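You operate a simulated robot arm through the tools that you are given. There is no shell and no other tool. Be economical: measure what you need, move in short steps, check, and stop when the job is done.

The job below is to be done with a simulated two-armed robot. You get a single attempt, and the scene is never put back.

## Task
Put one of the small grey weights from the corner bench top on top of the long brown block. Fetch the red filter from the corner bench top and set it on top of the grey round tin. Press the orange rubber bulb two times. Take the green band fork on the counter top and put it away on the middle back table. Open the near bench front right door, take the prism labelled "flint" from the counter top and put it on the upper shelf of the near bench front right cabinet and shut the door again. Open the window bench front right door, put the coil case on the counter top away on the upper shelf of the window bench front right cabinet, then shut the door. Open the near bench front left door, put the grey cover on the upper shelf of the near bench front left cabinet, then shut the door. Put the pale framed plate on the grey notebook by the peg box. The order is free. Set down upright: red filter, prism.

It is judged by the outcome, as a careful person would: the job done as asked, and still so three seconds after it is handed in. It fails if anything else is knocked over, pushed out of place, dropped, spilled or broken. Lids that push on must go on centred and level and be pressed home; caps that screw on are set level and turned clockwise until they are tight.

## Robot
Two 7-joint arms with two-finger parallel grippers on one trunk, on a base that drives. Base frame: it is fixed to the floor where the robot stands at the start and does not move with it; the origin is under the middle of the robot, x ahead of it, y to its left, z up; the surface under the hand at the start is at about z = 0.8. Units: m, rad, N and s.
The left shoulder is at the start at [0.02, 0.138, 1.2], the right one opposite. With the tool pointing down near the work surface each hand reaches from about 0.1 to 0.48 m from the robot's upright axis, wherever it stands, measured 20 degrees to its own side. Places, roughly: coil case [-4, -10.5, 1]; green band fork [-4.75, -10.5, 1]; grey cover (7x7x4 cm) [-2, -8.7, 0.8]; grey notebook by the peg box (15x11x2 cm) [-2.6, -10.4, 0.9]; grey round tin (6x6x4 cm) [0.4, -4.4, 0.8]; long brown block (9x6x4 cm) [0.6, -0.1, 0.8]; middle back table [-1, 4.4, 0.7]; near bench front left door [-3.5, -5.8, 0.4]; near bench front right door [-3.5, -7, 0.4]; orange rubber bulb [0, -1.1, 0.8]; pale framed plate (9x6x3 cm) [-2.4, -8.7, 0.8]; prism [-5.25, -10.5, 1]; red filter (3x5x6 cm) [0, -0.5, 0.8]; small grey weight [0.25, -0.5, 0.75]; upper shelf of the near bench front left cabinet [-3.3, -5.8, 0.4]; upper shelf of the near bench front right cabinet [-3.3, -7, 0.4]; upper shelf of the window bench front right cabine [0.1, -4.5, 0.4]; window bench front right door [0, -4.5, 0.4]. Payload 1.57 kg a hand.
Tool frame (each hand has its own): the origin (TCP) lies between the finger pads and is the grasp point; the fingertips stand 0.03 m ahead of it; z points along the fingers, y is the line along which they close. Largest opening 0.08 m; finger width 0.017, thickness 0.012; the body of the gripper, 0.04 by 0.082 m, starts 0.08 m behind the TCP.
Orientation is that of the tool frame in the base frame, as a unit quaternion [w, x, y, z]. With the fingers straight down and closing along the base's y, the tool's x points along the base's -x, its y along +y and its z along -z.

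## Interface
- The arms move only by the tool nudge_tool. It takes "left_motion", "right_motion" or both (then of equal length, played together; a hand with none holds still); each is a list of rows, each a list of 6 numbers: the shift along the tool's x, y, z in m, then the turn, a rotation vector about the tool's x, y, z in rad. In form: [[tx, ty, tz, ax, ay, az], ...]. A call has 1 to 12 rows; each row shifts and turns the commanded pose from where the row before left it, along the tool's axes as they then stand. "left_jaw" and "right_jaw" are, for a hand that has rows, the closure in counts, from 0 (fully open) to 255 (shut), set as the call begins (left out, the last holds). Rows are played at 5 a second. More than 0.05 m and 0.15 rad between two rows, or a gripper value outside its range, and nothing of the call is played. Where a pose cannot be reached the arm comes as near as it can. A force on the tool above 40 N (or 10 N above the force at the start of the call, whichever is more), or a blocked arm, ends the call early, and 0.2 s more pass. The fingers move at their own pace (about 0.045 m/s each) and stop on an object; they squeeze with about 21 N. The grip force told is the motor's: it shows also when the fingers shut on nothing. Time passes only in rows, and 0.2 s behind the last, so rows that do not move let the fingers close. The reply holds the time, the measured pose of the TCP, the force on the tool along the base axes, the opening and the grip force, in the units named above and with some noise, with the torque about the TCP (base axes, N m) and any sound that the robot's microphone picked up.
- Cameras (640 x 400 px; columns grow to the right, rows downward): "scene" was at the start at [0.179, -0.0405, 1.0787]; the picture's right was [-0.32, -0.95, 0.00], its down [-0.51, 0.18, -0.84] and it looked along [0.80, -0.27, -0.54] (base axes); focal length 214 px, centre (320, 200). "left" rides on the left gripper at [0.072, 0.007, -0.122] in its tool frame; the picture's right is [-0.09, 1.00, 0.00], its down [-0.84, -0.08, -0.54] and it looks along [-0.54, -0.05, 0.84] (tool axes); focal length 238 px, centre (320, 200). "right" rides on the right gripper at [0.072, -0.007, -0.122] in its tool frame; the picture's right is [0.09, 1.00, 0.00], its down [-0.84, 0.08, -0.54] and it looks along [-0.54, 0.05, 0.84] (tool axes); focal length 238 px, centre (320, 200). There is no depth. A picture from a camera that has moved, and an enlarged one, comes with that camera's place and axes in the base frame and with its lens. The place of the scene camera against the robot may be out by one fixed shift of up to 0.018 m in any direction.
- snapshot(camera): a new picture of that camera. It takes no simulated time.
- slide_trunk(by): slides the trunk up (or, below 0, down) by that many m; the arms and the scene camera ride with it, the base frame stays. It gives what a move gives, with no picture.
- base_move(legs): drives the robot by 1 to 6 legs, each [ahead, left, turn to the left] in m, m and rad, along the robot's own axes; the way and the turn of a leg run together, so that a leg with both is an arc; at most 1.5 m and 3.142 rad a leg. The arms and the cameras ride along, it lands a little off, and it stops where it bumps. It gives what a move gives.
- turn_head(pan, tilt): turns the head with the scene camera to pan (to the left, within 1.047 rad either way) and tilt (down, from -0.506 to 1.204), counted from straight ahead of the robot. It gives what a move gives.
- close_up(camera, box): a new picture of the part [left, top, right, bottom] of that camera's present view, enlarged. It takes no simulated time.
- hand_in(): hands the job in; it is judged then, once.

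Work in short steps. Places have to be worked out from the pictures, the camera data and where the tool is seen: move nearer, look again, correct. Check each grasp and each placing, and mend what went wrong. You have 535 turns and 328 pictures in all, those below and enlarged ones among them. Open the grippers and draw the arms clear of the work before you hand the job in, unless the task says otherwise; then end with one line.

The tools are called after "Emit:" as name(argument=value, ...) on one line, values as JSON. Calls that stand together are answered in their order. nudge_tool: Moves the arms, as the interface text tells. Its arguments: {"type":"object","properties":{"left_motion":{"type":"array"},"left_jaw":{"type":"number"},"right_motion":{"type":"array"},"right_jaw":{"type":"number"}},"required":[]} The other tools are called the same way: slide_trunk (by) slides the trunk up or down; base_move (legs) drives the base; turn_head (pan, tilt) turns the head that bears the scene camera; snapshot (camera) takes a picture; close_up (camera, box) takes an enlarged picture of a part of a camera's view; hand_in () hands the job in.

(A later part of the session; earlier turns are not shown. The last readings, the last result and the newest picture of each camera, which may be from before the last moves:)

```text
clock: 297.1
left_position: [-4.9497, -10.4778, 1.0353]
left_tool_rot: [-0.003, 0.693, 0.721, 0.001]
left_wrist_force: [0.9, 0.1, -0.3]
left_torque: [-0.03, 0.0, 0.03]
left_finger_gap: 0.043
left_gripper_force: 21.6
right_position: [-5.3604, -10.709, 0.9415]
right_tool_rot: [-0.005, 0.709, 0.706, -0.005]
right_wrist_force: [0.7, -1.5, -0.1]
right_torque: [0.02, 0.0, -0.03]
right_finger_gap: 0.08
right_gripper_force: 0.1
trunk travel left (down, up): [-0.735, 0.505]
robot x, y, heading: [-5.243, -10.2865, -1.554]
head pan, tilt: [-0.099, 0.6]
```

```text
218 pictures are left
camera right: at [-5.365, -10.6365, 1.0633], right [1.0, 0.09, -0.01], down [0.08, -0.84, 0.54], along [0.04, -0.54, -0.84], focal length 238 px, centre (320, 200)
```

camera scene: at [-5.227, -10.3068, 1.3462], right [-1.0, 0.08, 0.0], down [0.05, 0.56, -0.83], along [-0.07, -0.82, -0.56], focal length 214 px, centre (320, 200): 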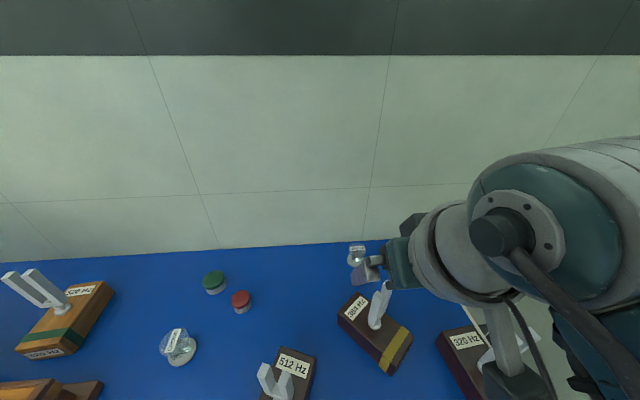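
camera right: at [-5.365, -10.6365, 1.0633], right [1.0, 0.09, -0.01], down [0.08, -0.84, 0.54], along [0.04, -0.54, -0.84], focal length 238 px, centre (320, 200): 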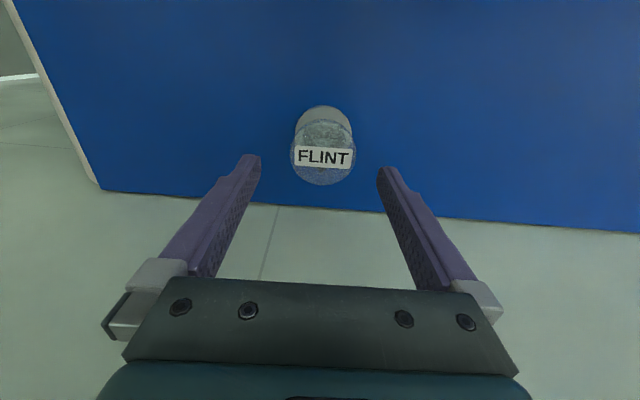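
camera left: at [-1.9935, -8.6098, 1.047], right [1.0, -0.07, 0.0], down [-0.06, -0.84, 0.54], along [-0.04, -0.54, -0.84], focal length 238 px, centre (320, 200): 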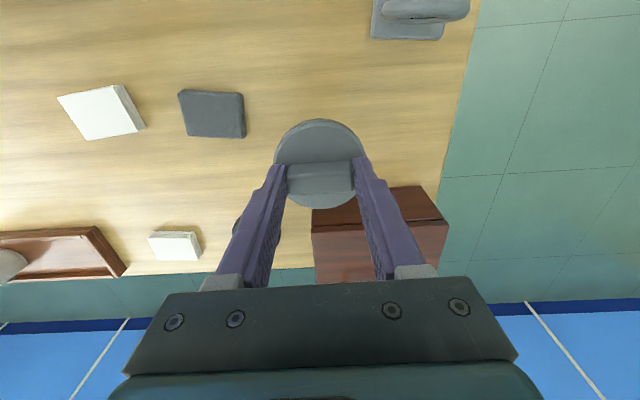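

Centred. I descend 6 cm and check before closing.

Emit:
nudge_tool(right_motion=[[0, 0, 0.02, 0, 0, 0], [0, 0, 0.02, 0, 0, 0], [0, 0, 0.02, 0, 0, 0], [0, 0, 0, 0, 0, 0]])

Emit:
snapshot(camera="right")

```text
clock: 298.1
left_position: [-4.9497, -10.4782, 1.037]
left_tool_rot: [-0.003, 0.693, 0.721, 0.001]
left_wrist_force: [0.1, -1.0, -0.5]
left_torque: [0.01, 0.03, 0.0]
left_finger_gap: 0.0429
left_gripper_force: 20.6
right_position: [-5.3567, -10.6907, 0.9015]
right_tool_rot: [-0.005, 0.708, 0.706, -0.005]
right_wrist_force: [0.0, 0.6, 0.2]
right_torque: [0.02, 0.0, -0.03]
right_finger_gap: 0.08
right_gripper_force: 0.0
right hand out of reach, approached as far as the arm can: row 1, 2, 3
trunk travel left (down, up): [-0.735, 0.505]
robot x, y, heading: [-5.2394, -10.2862, -1.554]
head pan, tilt: [-0.099, 0.6]
```

```text
217 pictures are left
camera right: at [-5.361, -10.6186, 1.0249], right [1.0, 0.09, -0.01], down [0.08, -0.84, 0.54], along [0.04, -0.54, -0.84], focal length 238 px, centre (320, 200)
```

right: 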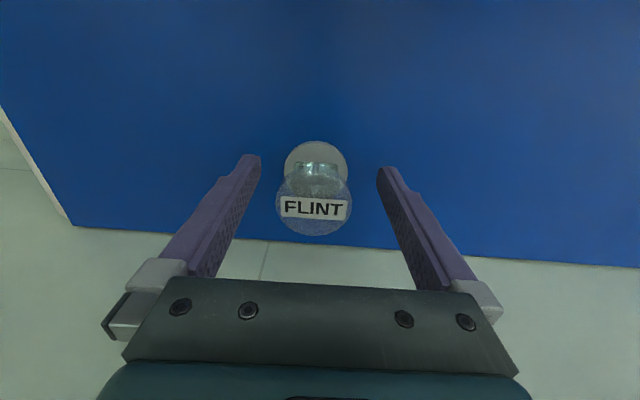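

The arm is at its extent. I drive 1.7 cm forward and lower by the trunk 3 cm.

Emit:
base_move(legs=[[0.017, 0.0, 0]])

Emit:
slide_trunk(by=-0.025)

Emit:
snapshot(camera="right")

```text
clock: 298.9
left_position: [-4.9498, -10.4954, 1.0354]
left_tool_rot: [-0.003, 0.693, 0.721, 0.001]
left_wrist_force: [0.1, 0.3, 0.0]
left_torque: [0.0, -0.02, -0.01]
left_finger_gap: 0.0431
left_gripper_force: 21.1
right_position: [-5.3561, -10.7078, 0.9031]
right_tool_rot: [-0.005, 0.708, 0.706, -0.004]
right_wrist_force: [0.3, -0.4, -0.1]
right_torque: [-0.02, -0.01, 0.01]
right_finger_gap: 0.0802
right_gripper_force: 0.0
trunk travel left (down, up): [-0.735, 0.505]
robot x, y, heading: [-5.2384, -10.3064, -1.557]
head pan, tilt: [-0.099, 0.6]
```

```text
clock: 299.5
left_position: [-4.9504, -10.4945, 1.0106]
left_tool_rot: [-0.003, 0.694, 0.72, 0.001]
left_wrist_force: [-0.5, -0.9, -0.5]
left_torque: [0.0, 0.01, 0.03]
left_finger_gap: 0.043
left_gripper_force: 21.6
right_position: [-5.3543, -10.7086, 0.8799]
right_tool_rot: [-0.005, 0.708, 0.706, -0.002]
right_wrist_force: [-2.7, 3.5, 7.6]
right_torque: [0.09, -0.32, 0.19]
right_finger_gap: 0.078
right_gripper_force: 0.1
trunk travel left (down, up): [-0.711, 0.529]
robot x, y, heading: [-5.2432, -10.3022, -1.546]
head pan, tilt: [-0.099, 0.6]
stopped: the force on the tool passed its limit at 54 N (the readings are from after the stop); the commanded pose is now the measured one
```

```text
216 pictures are left
camera right: at [-5.3601, -10.636, 1.0034], right [1.0, 0.09, -0.01], down [0.08, -0.84, 0.54], along [0.04, -0.54, -0.84], focal length 238 px, centre (320, 200)
```

right: 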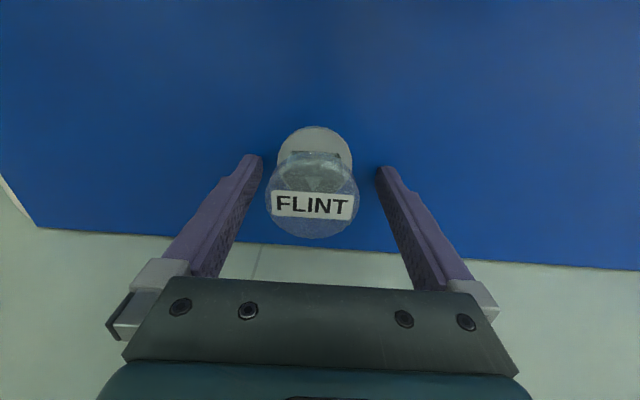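

The tips touched the counter (z≈0.85), and the prism's axis is at y≈-10.693. I rise 8 mm and move back 1.5 cm.

Emit:
slide_trunk(by=0.01)

Emit:
base_move(legs=[[-0.016, 0.0, 0]])

Emit:
snapshot(camera="right")

```text
clock: 300.1
left_position: [-4.9503, -10.4945, 1.022]
left_tool_rot: [-0.002, 0.693, 0.721, 0.001]
left_wrist_force: [-0.1, 1.2, 0.2]
left_torque: [0.02, -0.02, 0.0]
left_finger_gap: 0.0433
left_gripper_force: 21.1
right_position: [-5.3542, -10.7077, 0.89]
right_tool_rot: [-0.005, 0.709, 0.705, -0.003]
right_wrist_force: [-0.1, 0.7, 0.0]
right_torque: [-0.02, 0.01, -0.02]
right_finger_gap: 0.0803
right_gripper_force: 0.1
trunk travel left (down, up): [-0.721, 0.519]
robot x, y, heading: [-5.2397, -10.3031, -1.551]
head pan, tilt: [-0.099, 0.6]
```

```text
clock: 300.8
left_position: [-4.95, -10.4796, 1.0209]
left_tool_rot: [-0.002, 0.693, 0.721, 0.001]
left_wrist_force: [0.1, -0.4, -1.4]
left_torque: [0.04, -0.03, 0.01]
left_finger_gap: 0.0431
left_gripper_force: 21.0
right_position: [-5.3555, -10.691, 0.8906]
right_tool_rot: [-0.005, 0.708, 0.706, -0.002]
right_wrist_force: [0.7, 0.4, 0.0]
right_torque: [0.02, 0.0, -0.02]
right_finger_gap: 0.0801
right_gripper_force: 0.0
trunk travel left (down, up): [-0.721, 0.519]
robot x, y, heading: [-5.2426, -10.289, -1.555]
head pan, tilt: [-0.099, 0.6]
```

```text
215 pictures are left
camera right: at [-5.3598, -10.6198, 1.0133], right [1.0, 0.09, -0.01], down [0.08, -0.84, 0.54], along [0.04, -0.54, -0.84], focal length 238 px, centre (320, 200)
```

right: 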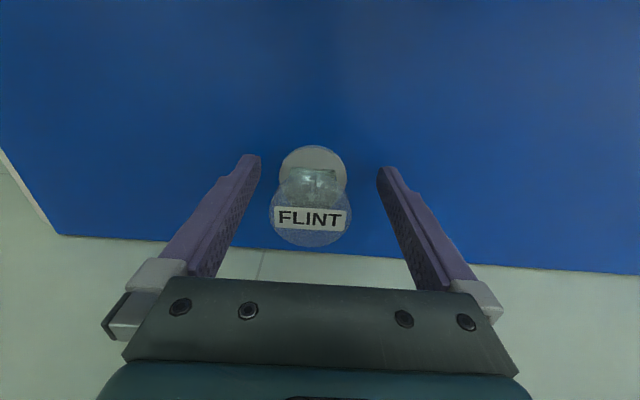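

Prism axis now aligned with the pads (within 4 mm). I close.

Emit:
nudge_tool(right_motion=[[0, 0, 0, 0, 0, 0], [0, 0, 0, 0, 0, 0], [0, 0, 0, 0, 0, 0], [0, 0, 0, 0, 0, 0]], right_jaw=255)

Emit:
slide_trunk(by=0.06)

Emit:
snapshot(camera="right")

```text
clock: 301.8
left_position: [-4.9501, -10.4776, 1.0214]
left_tool_rot: [-0.002, 0.692, 0.722, 0.001]
left_wrist_force: [-0.1, 0.0, -0.2]
left_torque: [-0.03, -0.02, 0.01]
left_finger_gap: 0.043
left_gripper_force: 21.4
right_position: [-5.3544, -10.6927, 0.8904]
right_tool_rot: [-0.005, 0.708, 0.706, -0.003]
right_wrist_force: [-0.3, -0.1, -0.6]
right_torque: [-0.02, 0.01, -0.02]
right_finger_gap: 0.0456
right_gripper_force: 21.4
trunk travel left (down, up): [-0.721, 0.519]
robot x, y, heading: [-5.2408, -10.2881, -1.551]
head pan, tilt: [-0.099, 0.6]
```

```text
clock: 302.8
left_position: [-4.9498, -10.4785, 1.0805]
left_tool_rot: [-0.003, 0.693, 0.721, 0.001]
left_wrist_force: [0.4, 0.2, 0.2]
left_torque: [-0.01, 0.04, -0.05]
left_finger_gap: 0.0431
left_gripper_force: 20.7
right_position: [-5.3545, -10.6911, 0.9508]
right_tool_rot: [-0.005, 0.708, 0.706, -0.003]
right_wrist_force: [0.1, -0.2, -0.9]
right_torque: [0.01, -0.01, -0.02]
right_finger_gap: 0.0459
right_gripper_force: 21.1
trunk travel left (down, up): [-0.781, 0.459]
robot x, y, heading: [-5.2389, -10.2843, -1.549]
head pan, tilt: [-0.099, 0.6]
```

```text
214 pictures are left
camera right: at [-5.3598, -10.6197, 1.0733], right [1.0, 0.09, -0.01], down [0.08, -0.84, 0.54], along [0.04, -0.54, -0.84], focal length 238 px, centre (320, 200)
```

right: 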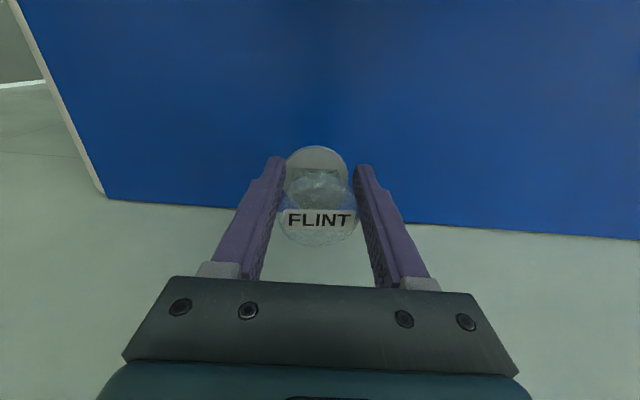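

The prism is held (46 mm). I raise the trunk high above the forks, back away, and look for the route to the near bench front.

Emit:
slide_trunk(by=0.2)

Emit:
base_move(legs=[[-0.75, 0, 0], [0, 0, 1.57]])

Emit:
turn_head(pan=0.9, tilt=0.4)

Emit:
snapshot(camera="scene")

```text
clock: 305.0
left_position: [-4.9507, -10.4777, 1.2819]
left_tool_rot: [-0.002, 0.692, 0.722, 0.001]
left_wrist_force: [0.4, 0.3, -1.2]
left_torque: [0.01, -0.03, 0.0]
left_finger_gap: 0.0429
left_gripper_force: 21.2
right_position: [-5.3549, -10.6916, 1.1502]
right_tool_rot: [-0.005, 0.709, 0.705, -0.003]
right_wrist_force: [-0.5, 0.2, -1.4]
right_torque: [0.01, 0.04, -0.02]
right_finger_gap: 0.046
right_gripper_force: 20.4
trunk travel left (down, up): [-0.981, 0.259]
robot x, y, heading: [-5.2414, -10.288, -1.552]
head pan, tilt: [-0.099, 0.6]
```

```text
clock: 312.9
left_position: [-5.0533, -9.2539, 1.2816]
left_tool_rot: [-0.004, -0.011, 1.0, -0.001]
left_wrist_force: [0.5, 0.2, -1.1]
left_torque: [0.02, 0.05, 0.01]
left_finger_gap: 0.0429
left_gripper_force: 20.8
right_position: [-4.849, -9.662, 1.1498]
right_tool_rot: [-0.002, 0.012, 1.0, -0.005]
right_wrist_force: [0.5, 0.1, -1.6]
right_torque: [-0.02, -0.03, 0.04]
right_finger_gap: 0.0455
right_gripper_force: 21.1
trunk travel left (down, up): [-0.981, 0.259]
robot x, y, heading: [-5.2484, -9.5412, -0.0]
head pan, tilt: [-0.099, 0.6]
```

```text
clock: 314.1
left_position: [-5.0541, -9.2537, 1.282]
left_tool_rot: [-0.003, -0.01, 1.0, -0.001]
left_wrist_force: [0.3, -0.2, 0.3]
left_torque: [-0.02, 0.0, 0.03]
left_finger_gap: 0.0433
left_gripper_force: 20.4
right_position: [-4.848, -9.6629, 1.1513]
right_tool_rot: [-0.001, 0.011, 1.0, -0.005]
right_wrist_force: [-0.5, -0.2, -1.8]
right_torque: [0.02, 0.02, 0.0]
right_finger_gap: 0.0453
right_gripper_force: 20.8
trunk travel left (down, up): [-0.981, 0.259]
robot x, y, heading: [-5.2513, -9.5425, -0.004]
head pan, tilt: [0.901, 0.4]
```

```text
213 pictures are left
camera scene: at [-5.0971, -9.482, 1.5004], right [0.78, -0.62, 0.0], down [-0.24, -0.3, -0.92], along [0.57, 0.72, -0.39], focal length 214 px, centre (320, 200)
```

scene: 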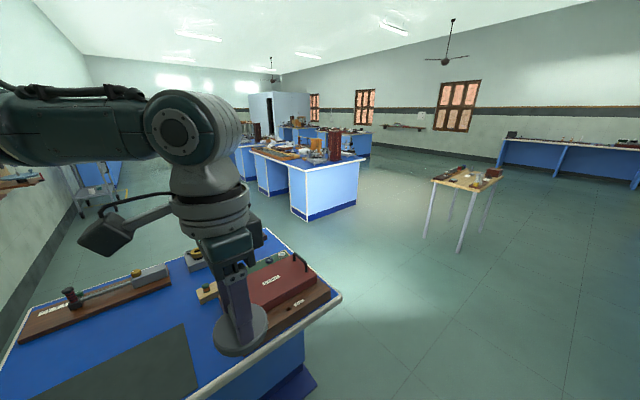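

Clear: a peninsula ends at x≈-4.65; the near bench front is at x≈-3.5. I drive ahead to x≈-4.15 and strafe left up to the right door at y≈-7.

Emit:
base_move(legs=[[1.1, 0, 0], [0, 1.2, 0], [0, 1.2, 0]])

Emit:
turn_head(pan=0, tilt=0.7)

Emit:
snapshot(camera="scene")

```text
clock: 331.1
left_position: [-3.9389, -6.858, 1.2819]
left_tool_rot: [-0.003, -0.005, 1.0, -0.001]
left_wrist_force: [0.4, -0.6, -0.8]
left_torque: [-0.01, 0.01, -0.01]
left_finger_gap: 0.0431
left_gripper_force: 21.1
right_position: [-3.7382, -7.2696, 1.1511]
right_tool_rot: [-0.001, 0.016, 1.0, -0.005]
right_wrist_force: [0.1, 0.2, 0.0]
right_torque: [0.02, 0.0, -0.01]
right_finger_gap: 0.0449
right_gripper_force: 21.2
trunk travel left (down, up): [-0.981, 0.259]
robot x, y, heading: [-4.1405, -7.1464, -0.014]
head pan, tilt: [0.901, 0.4]
```

```text
clock: 332.3
left_position: [-3.939, -6.8581, 1.281]
left_tool_rot: [-0.003, -0.005, 1.0, -0.001]
left_wrist_force: [-0.6, 0.3, -0.4]
left_torque: [0.0, -0.01, 0.03]
left_finger_gap: 0.0429
left_gripper_force: 21.3
right_position: [-3.7378, -7.2711, 1.1513]
right_tool_rot: [-0.001, 0.017, 1.0, -0.006]
right_wrist_force: [0.0, -0.4, -0.4]
right_torque: [0.06, 0.05, 0.03]
right_finger_gap: 0.045
right_gripper_force: 20.9
trunk travel left (down, up): [-0.981, 0.259]
robot x, y, heading: [-4.1378, -7.1449, -0.014]
head pan, tilt: [0.0, 0.7]
```

```text
212 pictures are left
camera scene: at [-3.9583, -7.1599, 1.4736], right [-0.01, -1.0, 0.0], down [-0.64, 0.01, -0.77], along [0.77, -0.01, -0.64], focal length 214 px, centre (320, 200)
```

scene: 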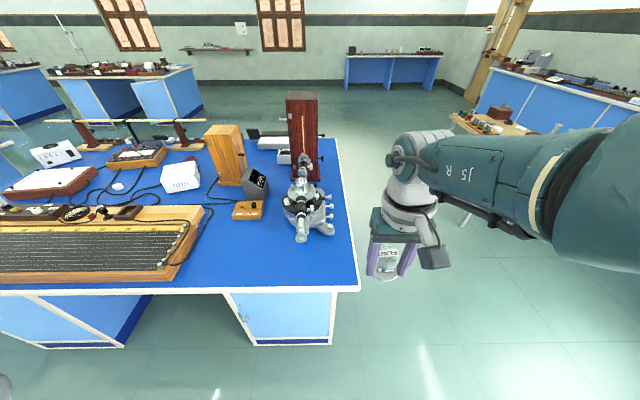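

Both hands are full, so I set both items down on the free front strip of this bench (y -7.2…-6.83, x≈-3.5) while I open the door. I drive to it and lower the trunk.

Emit:
base_move(legs=[[0.2, 0.08, 0.014]])

Emit:
slide_trunk(by=-0.22)

Emit:
turn_head(pan=0, tilt=0.8)

Emit:
snapshot(camera="scene")

Emit:
snapshot(camera="right")

```text
clock: 334.0
left_position: [-3.743, -6.7762, 1.2808]
left_tool_rot: [-0.002, -0.012, 1.0, -0.001]
left_wrist_force: [0.1, -1.1, -0.8]
left_torque: [0.03, 0.02, -0.02]
left_finger_gap: 0.0427
left_gripper_force: 21.2
right_position: [-3.5374, -7.1839, 1.1496]
right_tool_rot: [-0.002, 0.009, 1.0, -0.005]
right_wrist_force: [0.3, 0.1, 0.0]
right_torque: [0.0, 0.02, 0.03]
right_finger_gap: 0.0452
right_gripper_force: 21.1
trunk travel left (down, up): [-0.981, 0.259]
robot x, y, heading: [-3.9374, -7.0645, -0.003]
head pan, tilt: [0.0, 0.7]
```

```text
clock: 336.3
left_position: [-3.7437, -6.7758, 1.0618]
left_tool_rot: [-0.003, -0.012, 1.0, 0.0]
left_wrist_force: [-1.5, 0.5, 0.1]
left_torque: [-0.02, 0.02, -0.02]
left_finger_gap: 0.0431
left_gripper_force: 20.6
right_position: [-3.5383, -7.1845, 0.9301]
right_tool_rot: [-0.002, 0.01, 1.0, -0.005]
right_wrist_force: [0.0, -0.2, -0.4]
right_torque: [0.0, 0.01, -0.02]
right_finger_gap: 0.0452
right_gripper_force: 21.1
trunk travel left (down, up): [-0.761, 0.479]
robot x, y, heading: [-3.938, -7.0652, -0.002]
head pan, tilt: [0.0, 0.7]
```

```text
clock: 337.0
left_position: [-3.7435, -6.7749, 1.0608]
left_tool_rot: [-0.002, -0.013, 1.0, -0.001]
left_wrist_force: [0.4, 0.1, -1.8]
left_torque: [-0.04, -0.01, -0.01]
left_finger_gap: 0.0429
left_gripper_force: 21.5
right_position: [-3.5377, -7.1854, 0.9315]
right_tool_rot: [-0.002, 0.01, 1.0, -0.006]
right_wrist_force: [0.6, -0.3, -1.6]
right_torque: [0.0, 0.01, -0.01]
right_finger_gap: 0.0451
right_gripper_force: 21.1
trunk travel left (down, up): [-0.761, 0.479]
robot x, y, heading: [-3.9366, -7.0661, 0.002]
head pan, tilt: [0.0, 0.799]
```

```text
211 pictures are left
camera scene: at [-3.7636, -7.0771, 1.2454], right [0.0, -1.0, 0.0], down [-0.72, 0.0, -0.7], along [0.7, 0.0, -0.72], focal length 214 px, centre (320, 200)
```

scene: 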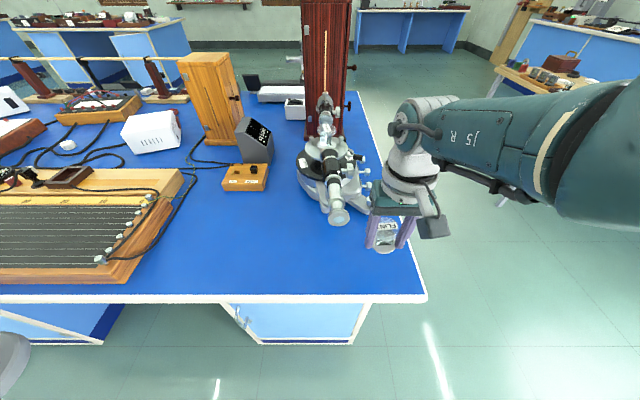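

```text
210 pictures are left
camera right: at [-3.6085, -7.1879, 1.0532], right [-0.07, 1.0, -0.01], down [0.84, 0.07, 0.54], along [0.54, 0.03, -0.84], focal length 238 px, centre (320, 200)
```

right: 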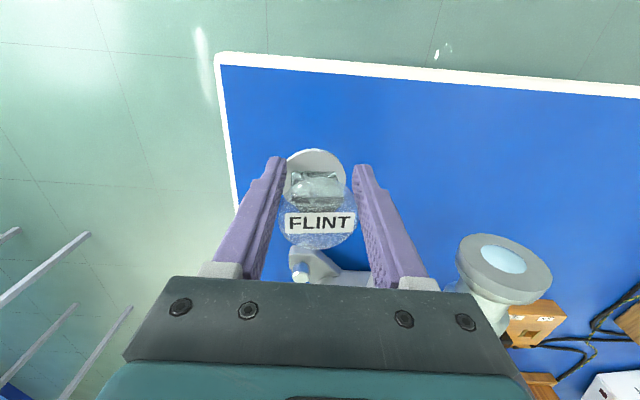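

The spot under the prism is free (6 cm from the front edge). I lower it there.

Emit:
nudge_tool(right_motion=[[0, 0, 0.03, 0, 0, 0], [0, 0, 0.03, 0, 0, 0], [0, 0, 0.012, 0, 0, 0], [0, 0, 0, 0, 0, 0]])

Emit:
nudge_tool(right_motion=[[0, 0, 0.004, 0, 0, 0], [0, 0, 0.004, 0, 0, 0], [0, 0, 0, 0, 0, 0]])

Emit:
nudge_tool(right_motion=[[0, 0, 0.003, 0, 0, 0], [0, 0, 0.003, 0, 0, 0], [0, 0, 0, 0, 0, 0]])

```text
clock: 338.0
left_position: [-3.7435, -6.7754, 1.0605]
left_tool_rot: [-0.002, -0.012, 1.0, -0.002]
left_wrist_force: [0.7, -0.3, -0.4]
left_torque: [0.02, 0.0, -0.02]
left_finger_gap: 0.0432
left_gripper_force: 20.9
right_position: [-3.5559, -7.1872, 0.9041]
right_tool_rot: [-0.002, 0.01, 1.0, -0.005]
right_wrist_force: [0.3, 0.3, -0.4]
right_torque: [0.01, 0.0, -0.01]
right_finger_gap: 0.0451
right_gripper_force: 20.6
right hand out of reach, approached as far as the arm can: row 1, 2, 3
trunk travel left (down, up): [-0.761, 0.479]
robot x, y, heading: [-3.9369, -7.0658, -0.003]
head pan, tilt: [0.0, 0.799]
```

```text
clock: 338.8
left_position: [-3.7439, -6.7761, 1.062]
left_tool_rot: [-0.002, -0.012, 1.0, -0.001]
left_wrist_force: [-0.4, -0.4, -1.2]
left_torque: [0.03, 0.03, -0.01]
left_finger_gap: 0.0432
left_gripper_force: 20.4
right_position: [-3.5576, -7.1882, 0.8974]
right_tool_rot: [-0.002, 0.009, 1.0, -0.006]
right_wrist_force: [-0.6, -0.3, -1.3]
right_torque: [0.0, 0.02, -0.01]
right_finger_gap: 0.0452
right_gripper_force: 20.4
right hand out of reach, approached as far as the arm can: row 2
trunk travel left (down, up): [-0.761, 0.479]
robot x, y, heading: [-3.9404, -7.0646, -0.001]
head pan, tilt: [0.0, 0.799]
```

```text
clock: 339.6
left_position: [-3.743, -6.7771, 1.0608]
left_tool_rot: [-0.003, -0.012, 1.0, -0.001]
left_wrist_force: [1.4, -0.6, -1.2]
left_torque: [0.03, 0.0, 0.0]
left_finger_gap: 0.0428
left_gripper_force: 21.0
right_position: [-3.5607, -7.1884, 0.8954]
right_tool_rot: [-0.003, 0.011, 1.0, -0.005]
right_wrist_force: [-0.3, 0.1, -1.9]
right_torque: [0.01, 0.02, -0.01]
right_finger_gap: 0.0449
right_gripper_force: 21.0
right hand out of reach, approached as far as the arm can: row 2
trunk travel left (down, up): [-0.761, 0.479]
robot x, y, heading: [-3.9387, -7.0641, 0.004]
head pan, tilt: [0.0, 0.799]
```

Reach-limited again: I advance 3 cm and lower the trunk by 4 cm, then nudge the rest.

Emit:
base_move(legs=[[0.03, 0.0, 0]])

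Emit:
slide_trunk(by=-0.044)

Emit:
nudge_tool(right_motion=[[0, 0, 0.003, 0, 0, 0], [0, 0, 0.003, 0, 0, 0], [0, 0, 0, 0, 0, 0]])

Emit:
close_up(camera="scene", box=[330, 180, 470, 310])

```text
clock: 340.4
left_position: [-3.7146, -6.7759, 1.0614]
left_tool_rot: [-0.003, -0.012, 1.0, -0.001]
left_wrist_force: [0.5, -0.8, 0.6]
left_torque: [0.0, -0.01, -0.01]
left_finger_gap: 0.043
left_gripper_force: 21.0
right_position: [-3.5307, -7.1872, 0.8946]
right_tool_rot: [-0.003, 0.011, 1.0, -0.004]
right_wrist_force: [-0.3, 0.2, -1.0]
right_torque: [0.04, -0.01, 0.0]
right_finger_gap: 0.0448
right_gripper_force: 20.9
trunk travel left (down, up): [-0.761, 0.479]
robot x, y, heading: [-3.9064, -7.0665, 0.0]
head pan, tilt: [0.0, 0.799]
```

```text
clock: 341.3
left_position: [-3.7149, -6.7755, 1.0184]
left_tool_rot: [-0.002, -0.012, 1.0, 0.0]
left_wrist_force: [0.4, 0.3, -1.0]
left_torque: [0.01, 0.01, 0.0]
left_finger_gap: 0.043
left_gripper_force: 21.0
right_position: [-3.5317, -7.187, 0.8517]
right_tool_rot: [-0.003, 0.01, 1.0, -0.005]
right_wrist_force: [0.1, -0.1, -1.7]
right_torque: [-0.01, 0.04, 0.0]
right_finger_gap: 0.0451
right_gripper_force: 21.0
trunk travel left (down, up): [-0.717, 0.523]
robot x, y, heading: [-3.9117, -7.0657, -0.002]
head pan, tilt: [0.0, 0.799]
```

```text
clock: 342.1
left_position: [-3.7146, -6.7765, 1.0174]
left_tool_rot: [-0.002, -0.012, 1.0, -0.001]
left_wrist_force: [-0.3, 0.3, -0.4]
left_torque: [0.0, -0.02, 0.01]
left_finger_gap: 0.0433
left_gripper_force: 20.8
right_position: [-3.5342, -7.1894, 0.8479]
right_tool_rot: [-0.003, 0.01, 1.0, -0.004]
right_wrist_force: [-0.3, 0.2, -0.7]
right_torque: [-0.01, 0.0, 0.01]
right_finger_gap: 0.0449
right_gripper_force: 21.3
right hand out of reach, approached as far as the arm can: row 2
trunk travel left (down, up): [-0.717, 0.523]
robot x, y, heading: [-3.911, -7.0678, 0.002]
head pan, tilt: [0.0, 0.799]
```

```text
3.08 times, centred on (400, 245) of scene
camera zoom: at [-3.7342, -7.0771, 1.2013], right [0.0, -1.0, 0.0], down [-0.72, 0.0, -0.7], along [0.7, 0.0, -0.72], focal length 660 px, centre (74, 62)
```

zoom: 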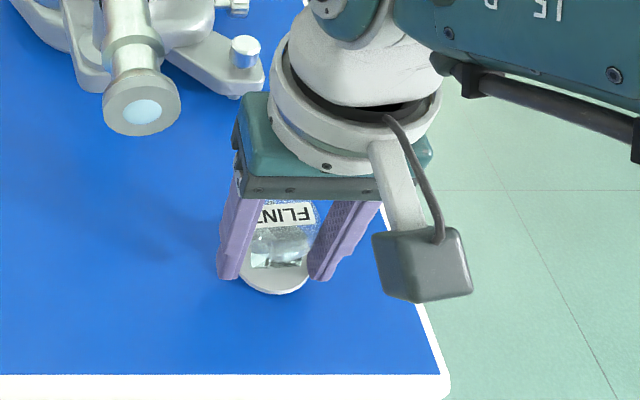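

Nearly there; I lower by the trunk in tiny steps until contact.

Emit:
slide_trunk(by=-0.005)

Emit:
slide_trunk(by=-0.003)

```text
clock: 342.6
left_position: [-3.7143, -6.7757, 1.0117]
left_tool_rot: [-0.003, -0.012, 1.0, -0.001]
left_wrist_force: [0.2, -0.9, 0.0]
left_torque: [0.0, 0.01, -0.03]
left_finger_gap: 0.0427
left_gripper_force: 21.0
right_position: [-3.5342, -7.1889, 0.8425]
right_tool_rot: [-0.004, 0.011, 1.0, -0.004]
right_wrist_force: [0.8, -1.1, -0.7]
right_torque: [0.0, -0.02, 0.04]
right_finger_gap: 0.045
right_gripper_force: 20.4
trunk travel left (down, up): [-0.712, 0.528]
robot x, y, heading: [-3.9091, -7.0652, 0.0]
head pan, tilt: [0.0, 0.799]
```

```text
clock: 343.1
left_position: [-3.7137, -6.7765, 1.0101]
left_tool_rot: [-0.002, -0.012, 1.0, -0.002]
left_wrist_force: [0.2, -0.4, -1.0]
left_torque: [-0.01, 0.0, 0.0]
left_finger_gap: 0.0432
left_gripper_force: 20.8
right_position: [-3.534, -7.1898, 0.8412]
right_tool_rot: [-0.002, 0.011, 1.0, -0.004]
right_wrist_force: [-5.6, -1.6, 16.0]
right_torque: [0.28, -0.03, 0.06]
right_finger_gap: 0.045
right_gripper_force: 21.3
trunk travel left (down, up): [-0.709, 0.531]
robot x, y, heading: [-3.9086, -7.0647, 0.003]
head pan, tilt: [0.0, 0.799]
```

Contact. I release and rise with the trunk.

Emit:
nudge_tool(right_motion=[[0, 0, 0, 0, 0, 0], [0, 0, 0, 0, 0, 0], [0, 0, 0, 0, 0, 0]], right_jaw=20)

Emit:
slide_trunk(by=0.12)

Emit:
snapshot(camera="right")

Emit:
snapshot(camera="left")

```text
clock: 343.9
left_position: [-3.7144, -6.7746, 1.0101]
left_tool_rot: [-0.003, -0.013, 1.0, 0.0]
left_wrist_force: [-1.0, 0.6, -0.5]
left_torque: [-0.01, 0.01, -0.02]
left_finger_gap: 0.0429
left_gripper_force: 20.6
right_position: [-3.5339, -7.1895, 0.8398]
right_tool_rot: [-0.003, 0.011, 1.0, -0.004]
right_wrist_force: [1.3, 0.0, -0.1]
right_torque: [0.01, 0.03, 0.01]
right_finger_gap: 0.0737
right_gripper_force: 0.2
trunk travel left (down, up): [-0.709, 0.531]
robot x, y, heading: [-3.9105, -7.064, 0.002]
head pan, tilt: [0.0, 0.799]
```

```text
clock: 345.4
left_position: [-3.7144, -6.776, 1.129]
left_tool_rot: [-0.003, -0.012, 1.0, -0.001]
left_wrist_force: [-0.8, 0.0, -0.5]
left_torque: [-0.03, 0.03, 0.02]
left_finger_gap: 0.0429
left_gripper_force: 20.9
right_position: [-3.5336, -7.1894, 0.9583]
right_tool_rot: [-0.002, 0.011, 1.0, -0.003]
right_wrist_force: [0.6, 0.4, -0.1]
right_torque: [-0.01, -0.02, -0.02]
right_finger_gap: 0.0738
right_gripper_force: 0.0
trunk travel left (down, up): [-0.829, 0.411]
robot x, y, heading: [-3.9115, -7.0638, 0.002]
head pan, tilt: [0.0, 0.799]
```

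```text
208 pictures are left
camera right: at [-3.6045, -7.1929, 1.0827], right [-0.07, 1.0, -0.01], down [0.84, 0.06, 0.54], along [0.54, 0.03, -0.84], focal length 238 px, centre (320, 200)
```

right: 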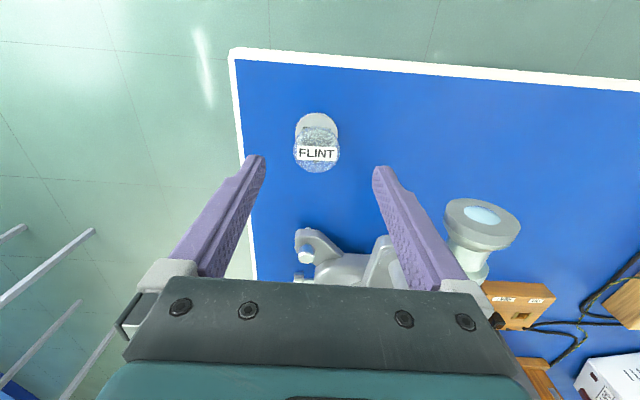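

```text
207 pictures are left
camera left: at [-3.7863, -6.7704, 1.2506], right [0.07, 1.0, 0.0], down [0.84, -0.06, 0.54], along [0.54, -0.04, -0.84], focal length 238 px, centre (320, 200)
```

left: 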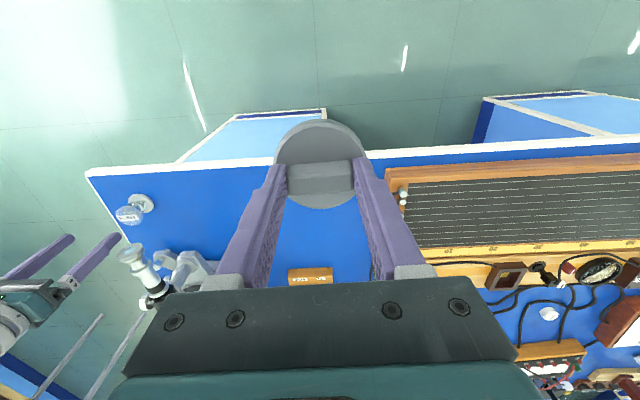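

The prism stands well on the bench. I keep the cover in the left hand and open the right door with the right: back off, lower the trunk, and pitch the right hand forward.

Emit:
base_move(legs=[[-0.45, 0.2, 0]])

Emit:
slide_trunk(by=-0.4)

Emit:
slide_trunk(by=-0.184)

Emit:
nudge_tool(right_motion=[[0, 0, 0, 0, -0.143, 0], [0, 0, 0, 0, -0.143, 0], [0, 0, 0, 0, -0.143, 0], [0, 0, 0, 0, -0.143, 0], [0, 0, 0, 0, -0.143, 0], [0, 0, 0, 0, -0.143, 0], [0, 0, 0, 0, -0.143, 0], [0, 0, 0, 0, -0.143, 0], [0, 0, 0, 0, -0.143, 0], [0, 0, 0, 0, -0.143, 0], [0, 0, 0, 0, -0.143, 0]], right_jaw=0)

Emit:
turn_head(pan=0, tilt=0.3)

Emit:
snapshot(camera="scene")

```text
clock: 348.3
left_position: [-4.1637, -6.5772, 1.1302]
left_tool_rot: [-0.003, -0.01, 1.0, -0.001]
left_wrist_force: [-0.2, 0.1, -0.1]
left_torque: [0.01, 0.01, -0.01]
left_finger_gap: 0.0429
left_gripper_force: 20.7
right_position: [-3.9835, -6.9906, 0.958]
right_tool_rot: [-0.003, 0.011, 1.0, -0.004]
right_wrist_force: [0.4, 0.2, -1.1]
right_torque: [0.01, -0.01, 0.0]
right_finger_gap: 0.0738
right_gripper_force: 0.1
trunk travel left (down, up): [-0.829, 0.411]
robot x, y, heading: [-4.3592, -6.8681, -0.004]
head pan, tilt: [0.0, 0.799]
```

```text
clock: 352.2
left_position: [-4.1628, -6.5771, 0.728]
left_tool_rot: [-0.003, -0.01, 1.0, -0.001]
left_wrist_force: [0.6, 0.1, -1.0]
left_torque: [0.02, 0.05, 0.02]
left_finger_gap: 0.0432
left_gripper_force: 20.4
right_position: [-3.9833, -6.9912, 0.5594]
right_tool_rot: [-0.002, 0.012, 1.0, -0.005]
right_wrist_force: [0.2, -0.1, 0.9]
right_torque: [-0.02, -0.01, 0.04]
right_finger_gap: 0.0737
right_gripper_force: 0.1
trunk travel left (down, up): [-0.429, 0.811]
robot x, y, heading: [-4.3597, -6.8654, -0.005]
head pan, tilt: [0.0, 0.799]
```

```text
clock: 354.2
left_position: [-4.1627, -6.5771, 0.5455]
left_tool_rot: [-0.003, -0.011, 1.0, 0.0]
left_wrist_force: [0.1, -0.1, 0.0]
left_torque: [-0.04, -0.03, 0.0]
left_finger_gap: 0.0433
left_gripper_force: 21.6
right_position: [-3.9822, -6.9909, 0.3761]
right_tool_rot: [-0.003, 0.012, 1.0, -0.005]
right_wrist_force: [0.3, 0.4, -0.4]
right_torque: [-0.03, 0.0, 0.0]
right_finger_gap: 0.0737
right_gripper_force: 0.0
trunk travel left (down, up): [-0.245, 0.995]
robot x, y, heading: [-4.3593, -6.8658, -0.003]
head pan, tilt: [0.0, 0.799]
```

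```text
clock: 356.6
left_position: [-4.1636, -6.5761, 0.5452]
left_tool_rot: [-0.003, -0.011, 1.0, -0.001]
left_wrist_force: [0.0, -0.2, -0.7]
left_torque: [-0.04, 0.01, -0.02]
left_finger_gap: 0.043
left_gripper_force: 20.3
right_position: [-3.9613, -7.0028, 0.4534]
right_tool_rot: [0.707, 0.006, 0.707, -0.011]
right_wrist_force: [-0.1, 0.1, 0.0]
right_torque: [0.01, 0.01, 0.0]
right_finger_gap: 0.0802
right_gripper_force: 0.1
right hand out of reach, approached as far as the arm can: row 1, 2, 3, 4, 6, 7, 8, 9, 10, 11
trunk travel left (down, up): [-0.245, 0.995]
robot x, y, heading: [-4.3628, -6.868, -0.003]
head pan, tilt: [0.0, 0.799]
```

```text
clock: 357.5
left_position: [-4.1632, -6.5771, 0.545]
left_tool_rot: [-0.002, -0.01, 1.0, -0.001]
left_wrist_force: [-0.1, -0.5, -0.5]
left_torque: [0.03, -0.01, -0.02]
left_finger_gap: 0.0432
left_gripper_force: 21.1
right_position: [-3.9605, -7.0045, 0.4532]
right_tool_rot: [0.706, 0.006, 0.708, -0.011]
right_wrist_force: [-0.5, 0.2, -0.1]
right_torque: [-0.01, 0.0, 0.01]
right_finger_gap: 0.0802
right_gripper_force: 0.0
trunk travel left (down, up): [-0.245, 0.995]
robot x, y, heading: [-4.3584, -6.8673, -0.001]
head pan, tilt: [0.0, 0.3]
```

```text
206 pictures are left
camera scene: at [-4.1713, -6.8782, 0.7736], right [0.0, -1.0, 0.0], down [-0.3, 0.0, -0.95], along [0.95, 0.0, -0.3], focal length 214 px, centre (320, 200)
```

scene: 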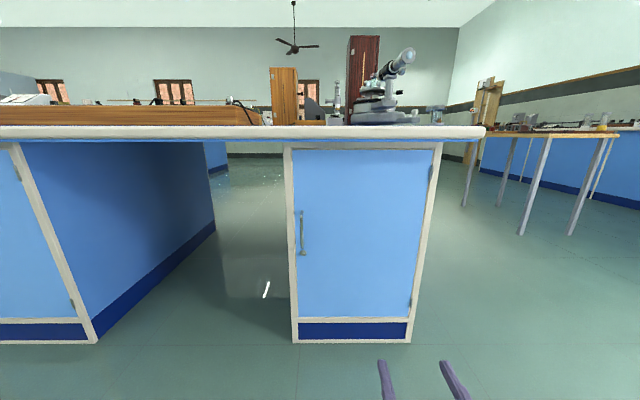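

Handle ≈(-3.565, -6.815, 0.475). I raise the right hand 2 cm, strafe left 0.19 and go forward 0.27.

Emit:
nudge_tool(right_motion=[[-0.024, 0, 0, 0, 0, 0], [0, 0, 0, 0, 0, 0]])

Emit:
base_move(legs=[[0, 0.19, 0], [0.27, 0, 0]])

Emit:
snapshot(camera="right")

Emit:
snapshot(camera="scene")

```text
clock: 358.1
left_position: [-4.163, -6.5774, 0.5459]
left_tool_rot: [-0.002, -0.01, 1.0, 0.0]
left_wrist_force: [0.4, 0.9, -0.3]
left_torque: [0.02, 0.0, 0.0]
left_finger_gap: 0.0429
left_gripper_force: 20.7
right_position: [-3.9608, -7.0048, 0.4768]
right_tool_rot: [0.706, 0.006, 0.708, -0.011]
right_wrist_force: [0.5, 0.1, 0.7]
right_torque: [0.02, -0.04, -0.01]
right_finger_gap: 0.08
right_gripper_force: 0.1
trunk travel left (down, up): [-0.245, 0.995]
robot x, y, heading: [-4.3596, -6.8648, -0.003]
head pan, tilt: [0.0, 0.3]
```

```text
clock: 361.2
left_position: [-3.8909, -6.3867, 0.5456]
left_tool_rot: [-0.003, -0.01, 1.0, 0.0]
left_wrist_force: [0.2, 0.0, -0.8]
left_torque: [0.01, 0.05, 0.02]
left_finger_gap: 0.0432
left_gripper_force: 20.6
right_position: [-3.6911, -6.8143, 0.477]
right_tool_rot: [0.706, 0.006, 0.708, -0.011]
right_wrist_force: [-0.6, -0.5, 0.1]
right_torque: [0.0, 0.02, -0.04]
right_finger_gap: 0.0802
right_gripper_force: 0.0
trunk travel left (down, up): [-0.245, 0.995]
robot x, y, heading: [-4.0902, -6.6728, -0.006]
head pan, tilt: [0.0, 0.3]
```

```text
205 pictures are left
camera right: at [-3.8127, -6.8186, 0.4063], right [0.03, 0.99, -0.1], down [-0.54, 0.1, 0.84], along [0.84, 0.03, 0.54], focal length 238 px, centre (320, 200)
```

right: 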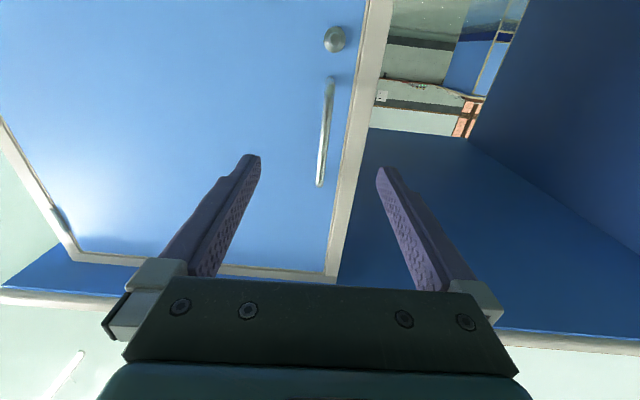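

```text
204 pictures are left
camera scene: at [-3.9005, -6.6878, 0.7736], right [-0.01, -1.0, 0.0], down [-0.3, 0.0, -0.96], along [0.96, -0.01, -0.3], focal length 214 px, centre (320, 200)
```

scene: 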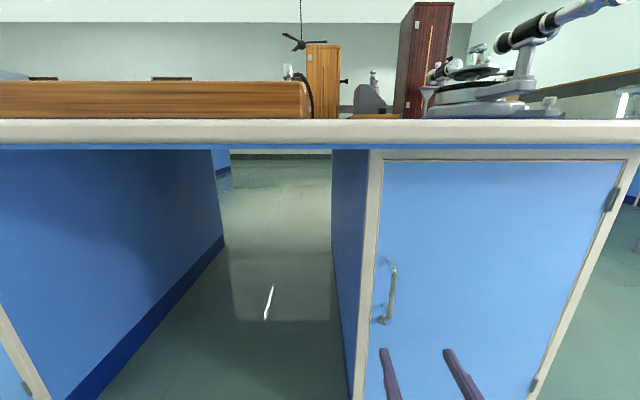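

Lined up well. I drive 0.11 forward to bring the bar between the pads, check and close.

Emit:
base_move(legs=[[0.115, 0, 0]])

Emit:
snapshot(camera="right")

```text
clock: 362.4
left_position: [-3.7774, -6.3877, 0.5452]
left_tool_rot: [-0.003, -0.009, 1.0, -0.001]
left_wrist_force: [0.2, 0.1, -0.5]
left_torque: [-0.01, 0.02, -0.01]
left_finger_gap: 0.0429
left_gripper_force: 20.8
right_position: [-3.5749, -6.8162, 0.4755]
right_tool_rot: [0.705, 0.006, 0.709, -0.013]
right_wrist_force: [-0.3, -0.1, -0.4]
right_torque: [-0.03, 0.0, 0.0]
right_finger_gap: 0.0797
right_gripper_force: 0.0
trunk travel left (down, up): [-0.245, 0.995]
robot x, y, heading: [-3.9737, -6.6764, -0.009]
head pan, tilt: [0.0, 0.3]
```

```text
203 pictures are left
camera right: at [-3.6975, -6.8195, 0.4061], right [0.03, 0.99, -0.1], down [-0.54, 0.1, 0.84], along [0.84, 0.03, 0.54], focal length 238 px, centre (320, 200)
```

right: 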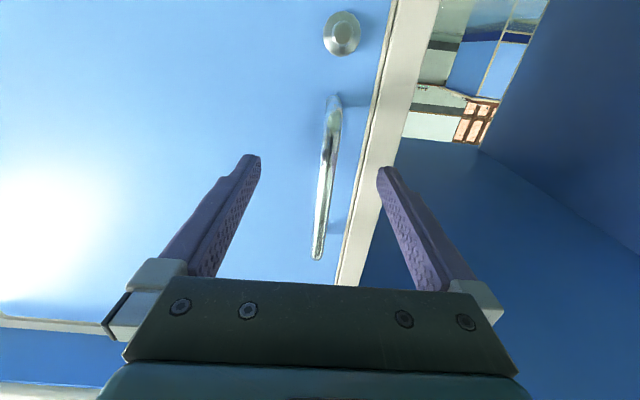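

The bar is between the pads. I close and then pull along the arc.

Emit:
nudge_tool(right_motion=[[0, 0, 0.005, 0, 0, 0], [0, 0, 0, 0, 0, 0], [0, 0, 0, 0, 0, 0], [0, 0, 0, 0, 0, 0], [0, 0, 0, 0, 0, 0], [0, 0, 0, 0, 0, 0]], right_jaw=255)

Emit:
base_move(legs=[[-0.08, -0.007, 0], [-0.08, -0.025, 0]])

Emit:
snapshot(camera="scene")

```text
clock: 363.8
left_position: [-3.7753, -6.386, 0.5461]
left_tool_rot: [-0.003, -0.008, 1.0, -0.001]
left_wrist_force: [0.2, 0.0, -0.7]
left_torque: [-0.02, -0.03, 0.0]
left_finger_gap: 0.043
left_gripper_force: 20.9
right_position: [-3.569, -6.8123, 0.4769]
right_tool_rot: [0.705, 0.007, 0.709, -0.012]
right_wrist_force: [-1.1, 5.9, 1.5]
right_torque: [0.17, 0.23, 0.02]
right_finger_gap: 0.0096
right_gripper_force: 27.8
trunk travel left (down, up): [-0.245, 0.995]
robot x, y, heading: [-3.9745, -6.6719, -0.004]
head pan, tilt: [0.0, 0.3]
```

```text
clock: 365.6
left_position: [-3.9323, -6.4285, 0.5428]
left_tool_rot: [-0.001, -0.008, 1.0, -0.004]
left_wrist_force: [-0.1, 0.6, -0.5]
left_torque: [0.01, -0.03, 0.0]
left_finger_gap: 0.0429
left_gripper_force: 20.9
right_position: [-3.7275, -6.86, 0.4777]
right_tool_rot: [0.705, 0.007, 0.709, -0.018]
right_wrist_force: [14.4, -26.5, -15.3]
right_torque: [0.31, 0.09, -0.08]
right_finger_gap: 0.0097
right_gripper_force: 28.0
trunk travel left (down, up): [-0.245, 0.995]
robot x, y, heading: [-4.1343, -6.7065, -0.005]
head pan, tilt: [0.0, 0.3]
```

```text
202 pictures are left
camera scene: at [-3.9421, -6.7272, 0.7742], right [-0.01, -1.0, 0.01], down [-0.29, 0.0, -0.96], along [0.96, -0.01, -0.29], focal length 214 px, centre (320, 200)
```

scene: 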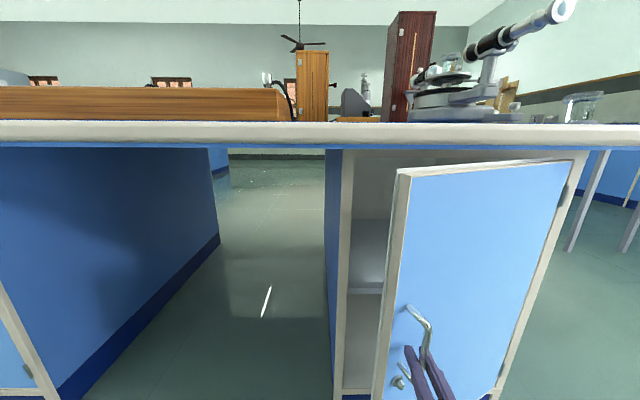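

Door open ~21°. I release, back off, step left, and yaw the hand to the right for hooking.

Emit:
nudge_tool(right_motion=[[0, 0, 0, 0, 0, 0], [0, 0, 0, 0, 0, 0], [0, 0, 0, 0, 0, 0]], right_jaw=100)

Emit:
base_move(legs=[[-0.12, 0, 0], [0, 0.16, 0]])

Emit:
nudge_tool(right_motion=[[0, 0, 0, 0.14, 0, 0], [0, 0, 0, 0.14, 0, 0], [0, 0, 0, 0.14, 0, 0], [0, 0, 0, 0.14, 0, 0], [0, 0, 0, 0.1, 0, 0], [0, 0, 0, 0, 0, 0]], right_jaw=255)

Emit:
snapshot(camera="scene")

```text
clock: 366.4
left_position: [-3.9357, -6.4182, 0.5456]
left_tool_rot: [-0.002, -0.008, 1.0, -0.002]
left_wrist_force: [0.4, 0.2, -0.5]
left_torque: [-0.01, 0.03, 0.01]
left_finger_gap: 0.0429
left_gripper_force: 21.6
right_position: [-3.7318, -6.8495, 0.476]
right_tool_rot: [0.704, 0.01, 0.71, -0.016]
right_wrist_force: [-0.6, 0.7, -0.3]
right_torque: [0.0, -0.02, 0.02]
right_finger_gap: 0.0485
right_gripper_force: 0.1
trunk travel left (down, up): [-0.245, 0.995]
robot x, y, heading: [-4.1352, -6.7055, -0.006]
head pan, tilt: [0.0, 0.3]
```

```text
clock: 368.6
left_position: [-4.0575, -6.2614, 0.5459]
left_tool_rot: [-0.002, -0.008, 1.0, -0.002]
left_wrist_force: [-0.2, -0.2, -0.5]
left_torque: [0.02, 0.0, -0.02]
left_finger_gap: 0.0427
left_gripper_force: 21.3
right_position: [-3.8518, -6.6938, 0.4763]
right_tool_rot: [0.705, 0.01, 0.709, -0.016]
right_wrist_force: [0.6, 0.1, 1.1]
right_torque: [0.01, -0.03, 0.0]
right_finger_gap: 0.0486
right_gripper_force: 0.1
trunk travel left (down, up): [-0.245, 0.995]
robot x, y, heading: [-4.2525, -6.546, -0.004]
head pan, tilt: [0.0, 0.3]
```

```text
clock: 370.2
left_position: [-4.0561, -6.26, 0.5449]
left_tool_rot: [-0.003, -0.008, 1.0, -0.002]
left_wrist_force: [-0.5, -0.2, 0.0]
left_torque: [-0.05, -0.01, 0.0]
left_finger_gap: 0.0429
left_gripper_force: 20.9
right_position: [-3.863, -6.7455, 0.5024]
right_tool_rot: [0.671, 0.218, 0.65, -0.282]
right_wrist_force: [0.6, 1.1, -0.4]
right_torque: [0.01, 0.01, 0.04]
right_finger_gap: 0.0001
right_gripper_force: 21.0
right hand out of reach, approached as far as the arm can: row 4, 5
trunk travel left (down, up): [-0.245, 0.995]
robot x, y, heading: [-4.2569, -6.5454, -0.008]
head pan, tilt: [0.0, 0.3]
stopped in row 6 (right hand): the arm was blocked; the commanded pose is now the measured one
```

```text
201 pictures are left
camera scene: at [-4.0662, -6.5616, 0.7737], right [-0.01, -1.0, 0.0], down [-0.3, 0.0, -0.96], along [0.96, -0.01, -0.3], focal length 214 px, centre (320, 200)
```

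scene: 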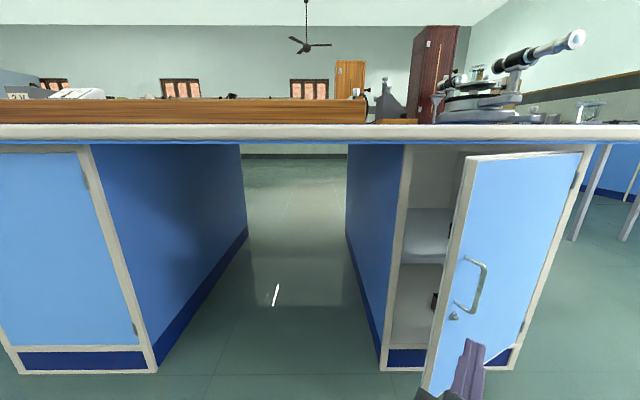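

I step 4 cm left, go forward 0.23 past the door's edge, then right to hook behind it.

Emit:
base_move(legs=[[0, 0.04, 0], [0.23, 0, 0]])

Emit:
base_move(legs=[[0, -0.09, 0]])

Emit:
snapshot(camera="scene")

```text
clock: 372.4
left_position: [-3.8296, -6.2235, 0.5446]
left_tool_rot: [-0.003, -0.007, 1.0, -0.002]
left_wrist_force: [0.5, 0.1, -0.6]
left_torque: [-0.06, -0.01, 0.02]
left_finger_gap: 0.0431
left_gripper_force: 20.6
right_position: [-3.6364, -6.7094, 0.5028]
right_tool_rot: [0.67, 0.218, 0.651, -0.284]
right_wrist_force: [0.4, 0.0, 1.0]
right_torque: [-0.03, 0.02, 0.0]
right_finger_gap: 0.0003
right_gripper_force: 21.1
trunk travel left (down, up): [-0.245, 0.995]
robot x, y, heading: [-4.0295, -6.5093, -0.011]
head pan, tilt: [0.0, 0.3]
```

```text
clock: 373.5
left_position: [-3.8285, -6.3131, 0.5453]
left_tool_rot: [-0.003, -0.006, 1.0, 0.0]
left_wrist_force: [0.2, -0.9, -1.3]
left_torque: [-0.03, 0.01, 0.02]
left_finger_gap: 0.0432
left_gripper_force: 21.0
right_position: [-3.6373, -6.7993, 0.5018]
right_tool_rot: [0.67, 0.218, 0.65, -0.285]
right_wrist_force: [-0.5, -0.4, 0.4]
right_torque: [-0.02, -0.02, 0.03]
right_finger_gap: 0.0001
right_gripper_force: 20.7
trunk travel left (down, up): [-0.245, 0.995]
robot x, y, heading: [-4.0293, -6.6051, -0.012]
head pan, tilt: [0.0, 0.3]
```

```text
200 pictures are left
camera scene: at [-3.8402, -6.6142, 0.7737], right [-0.01, -1.0, 0.0], down [-0.3, 0.0, -0.96], along [0.96, -0.01, -0.3], focal length 214 px, centre (320, 200)
```

scene: 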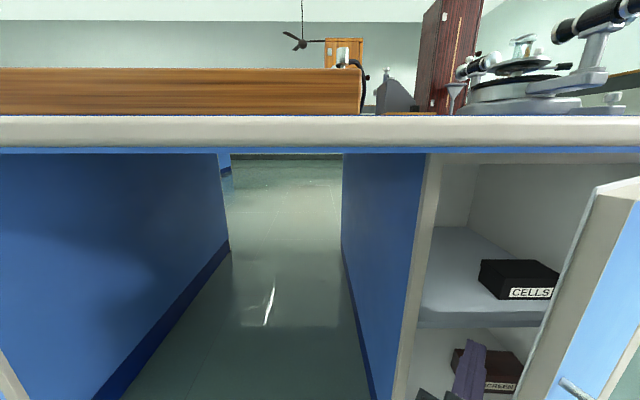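

The fingers are just past the edge. I shift right a little more and pull back.

Emit:
base_move(legs=[[0, -0.03, 0], [-0.12, -0.02, 0]])

Emit:
snapshot(camera="scene")

```text
clock: 375.2
left_position: [-3.952, -6.3621, 0.5453]
left_tool_rot: [-0.003, -0.005, 1.0, -0.001]
left_wrist_force: [0.9, 0.3, 0.2]
left_torque: [0.01, 0.02, 0.0]
left_finger_gap: 0.0429
left_gripper_force: 21.5
right_position: [-3.7596, -6.8492, 0.5034]
right_tool_rot: [0.67, 0.218, 0.65, -0.285]
right_wrist_force: [0.1, 0.5, 0.2]
right_torque: [0.01, -0.01, 0.03]
right_finger_gap: 0.0
right_gripper_force: 20.7
trunk travel left (down, up): [-0.245, 0.995]
robot x, y, heading: [-4.1497, -6.65, -0.018]
head pan, tilt: [0.0, 0.3]
```

```text
199 pictures are left
camera scene: at [-3.9624, -6.6627, 0.7738], right [-0.01, -1.0, 0.0], down [-0.3, 0.0, -0.96], along [0.96, -0.01, -0.3], focal length 214 px, centre (320, 200)
```

scene: 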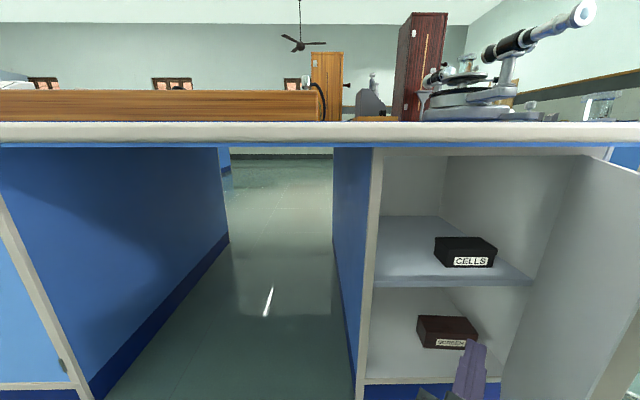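

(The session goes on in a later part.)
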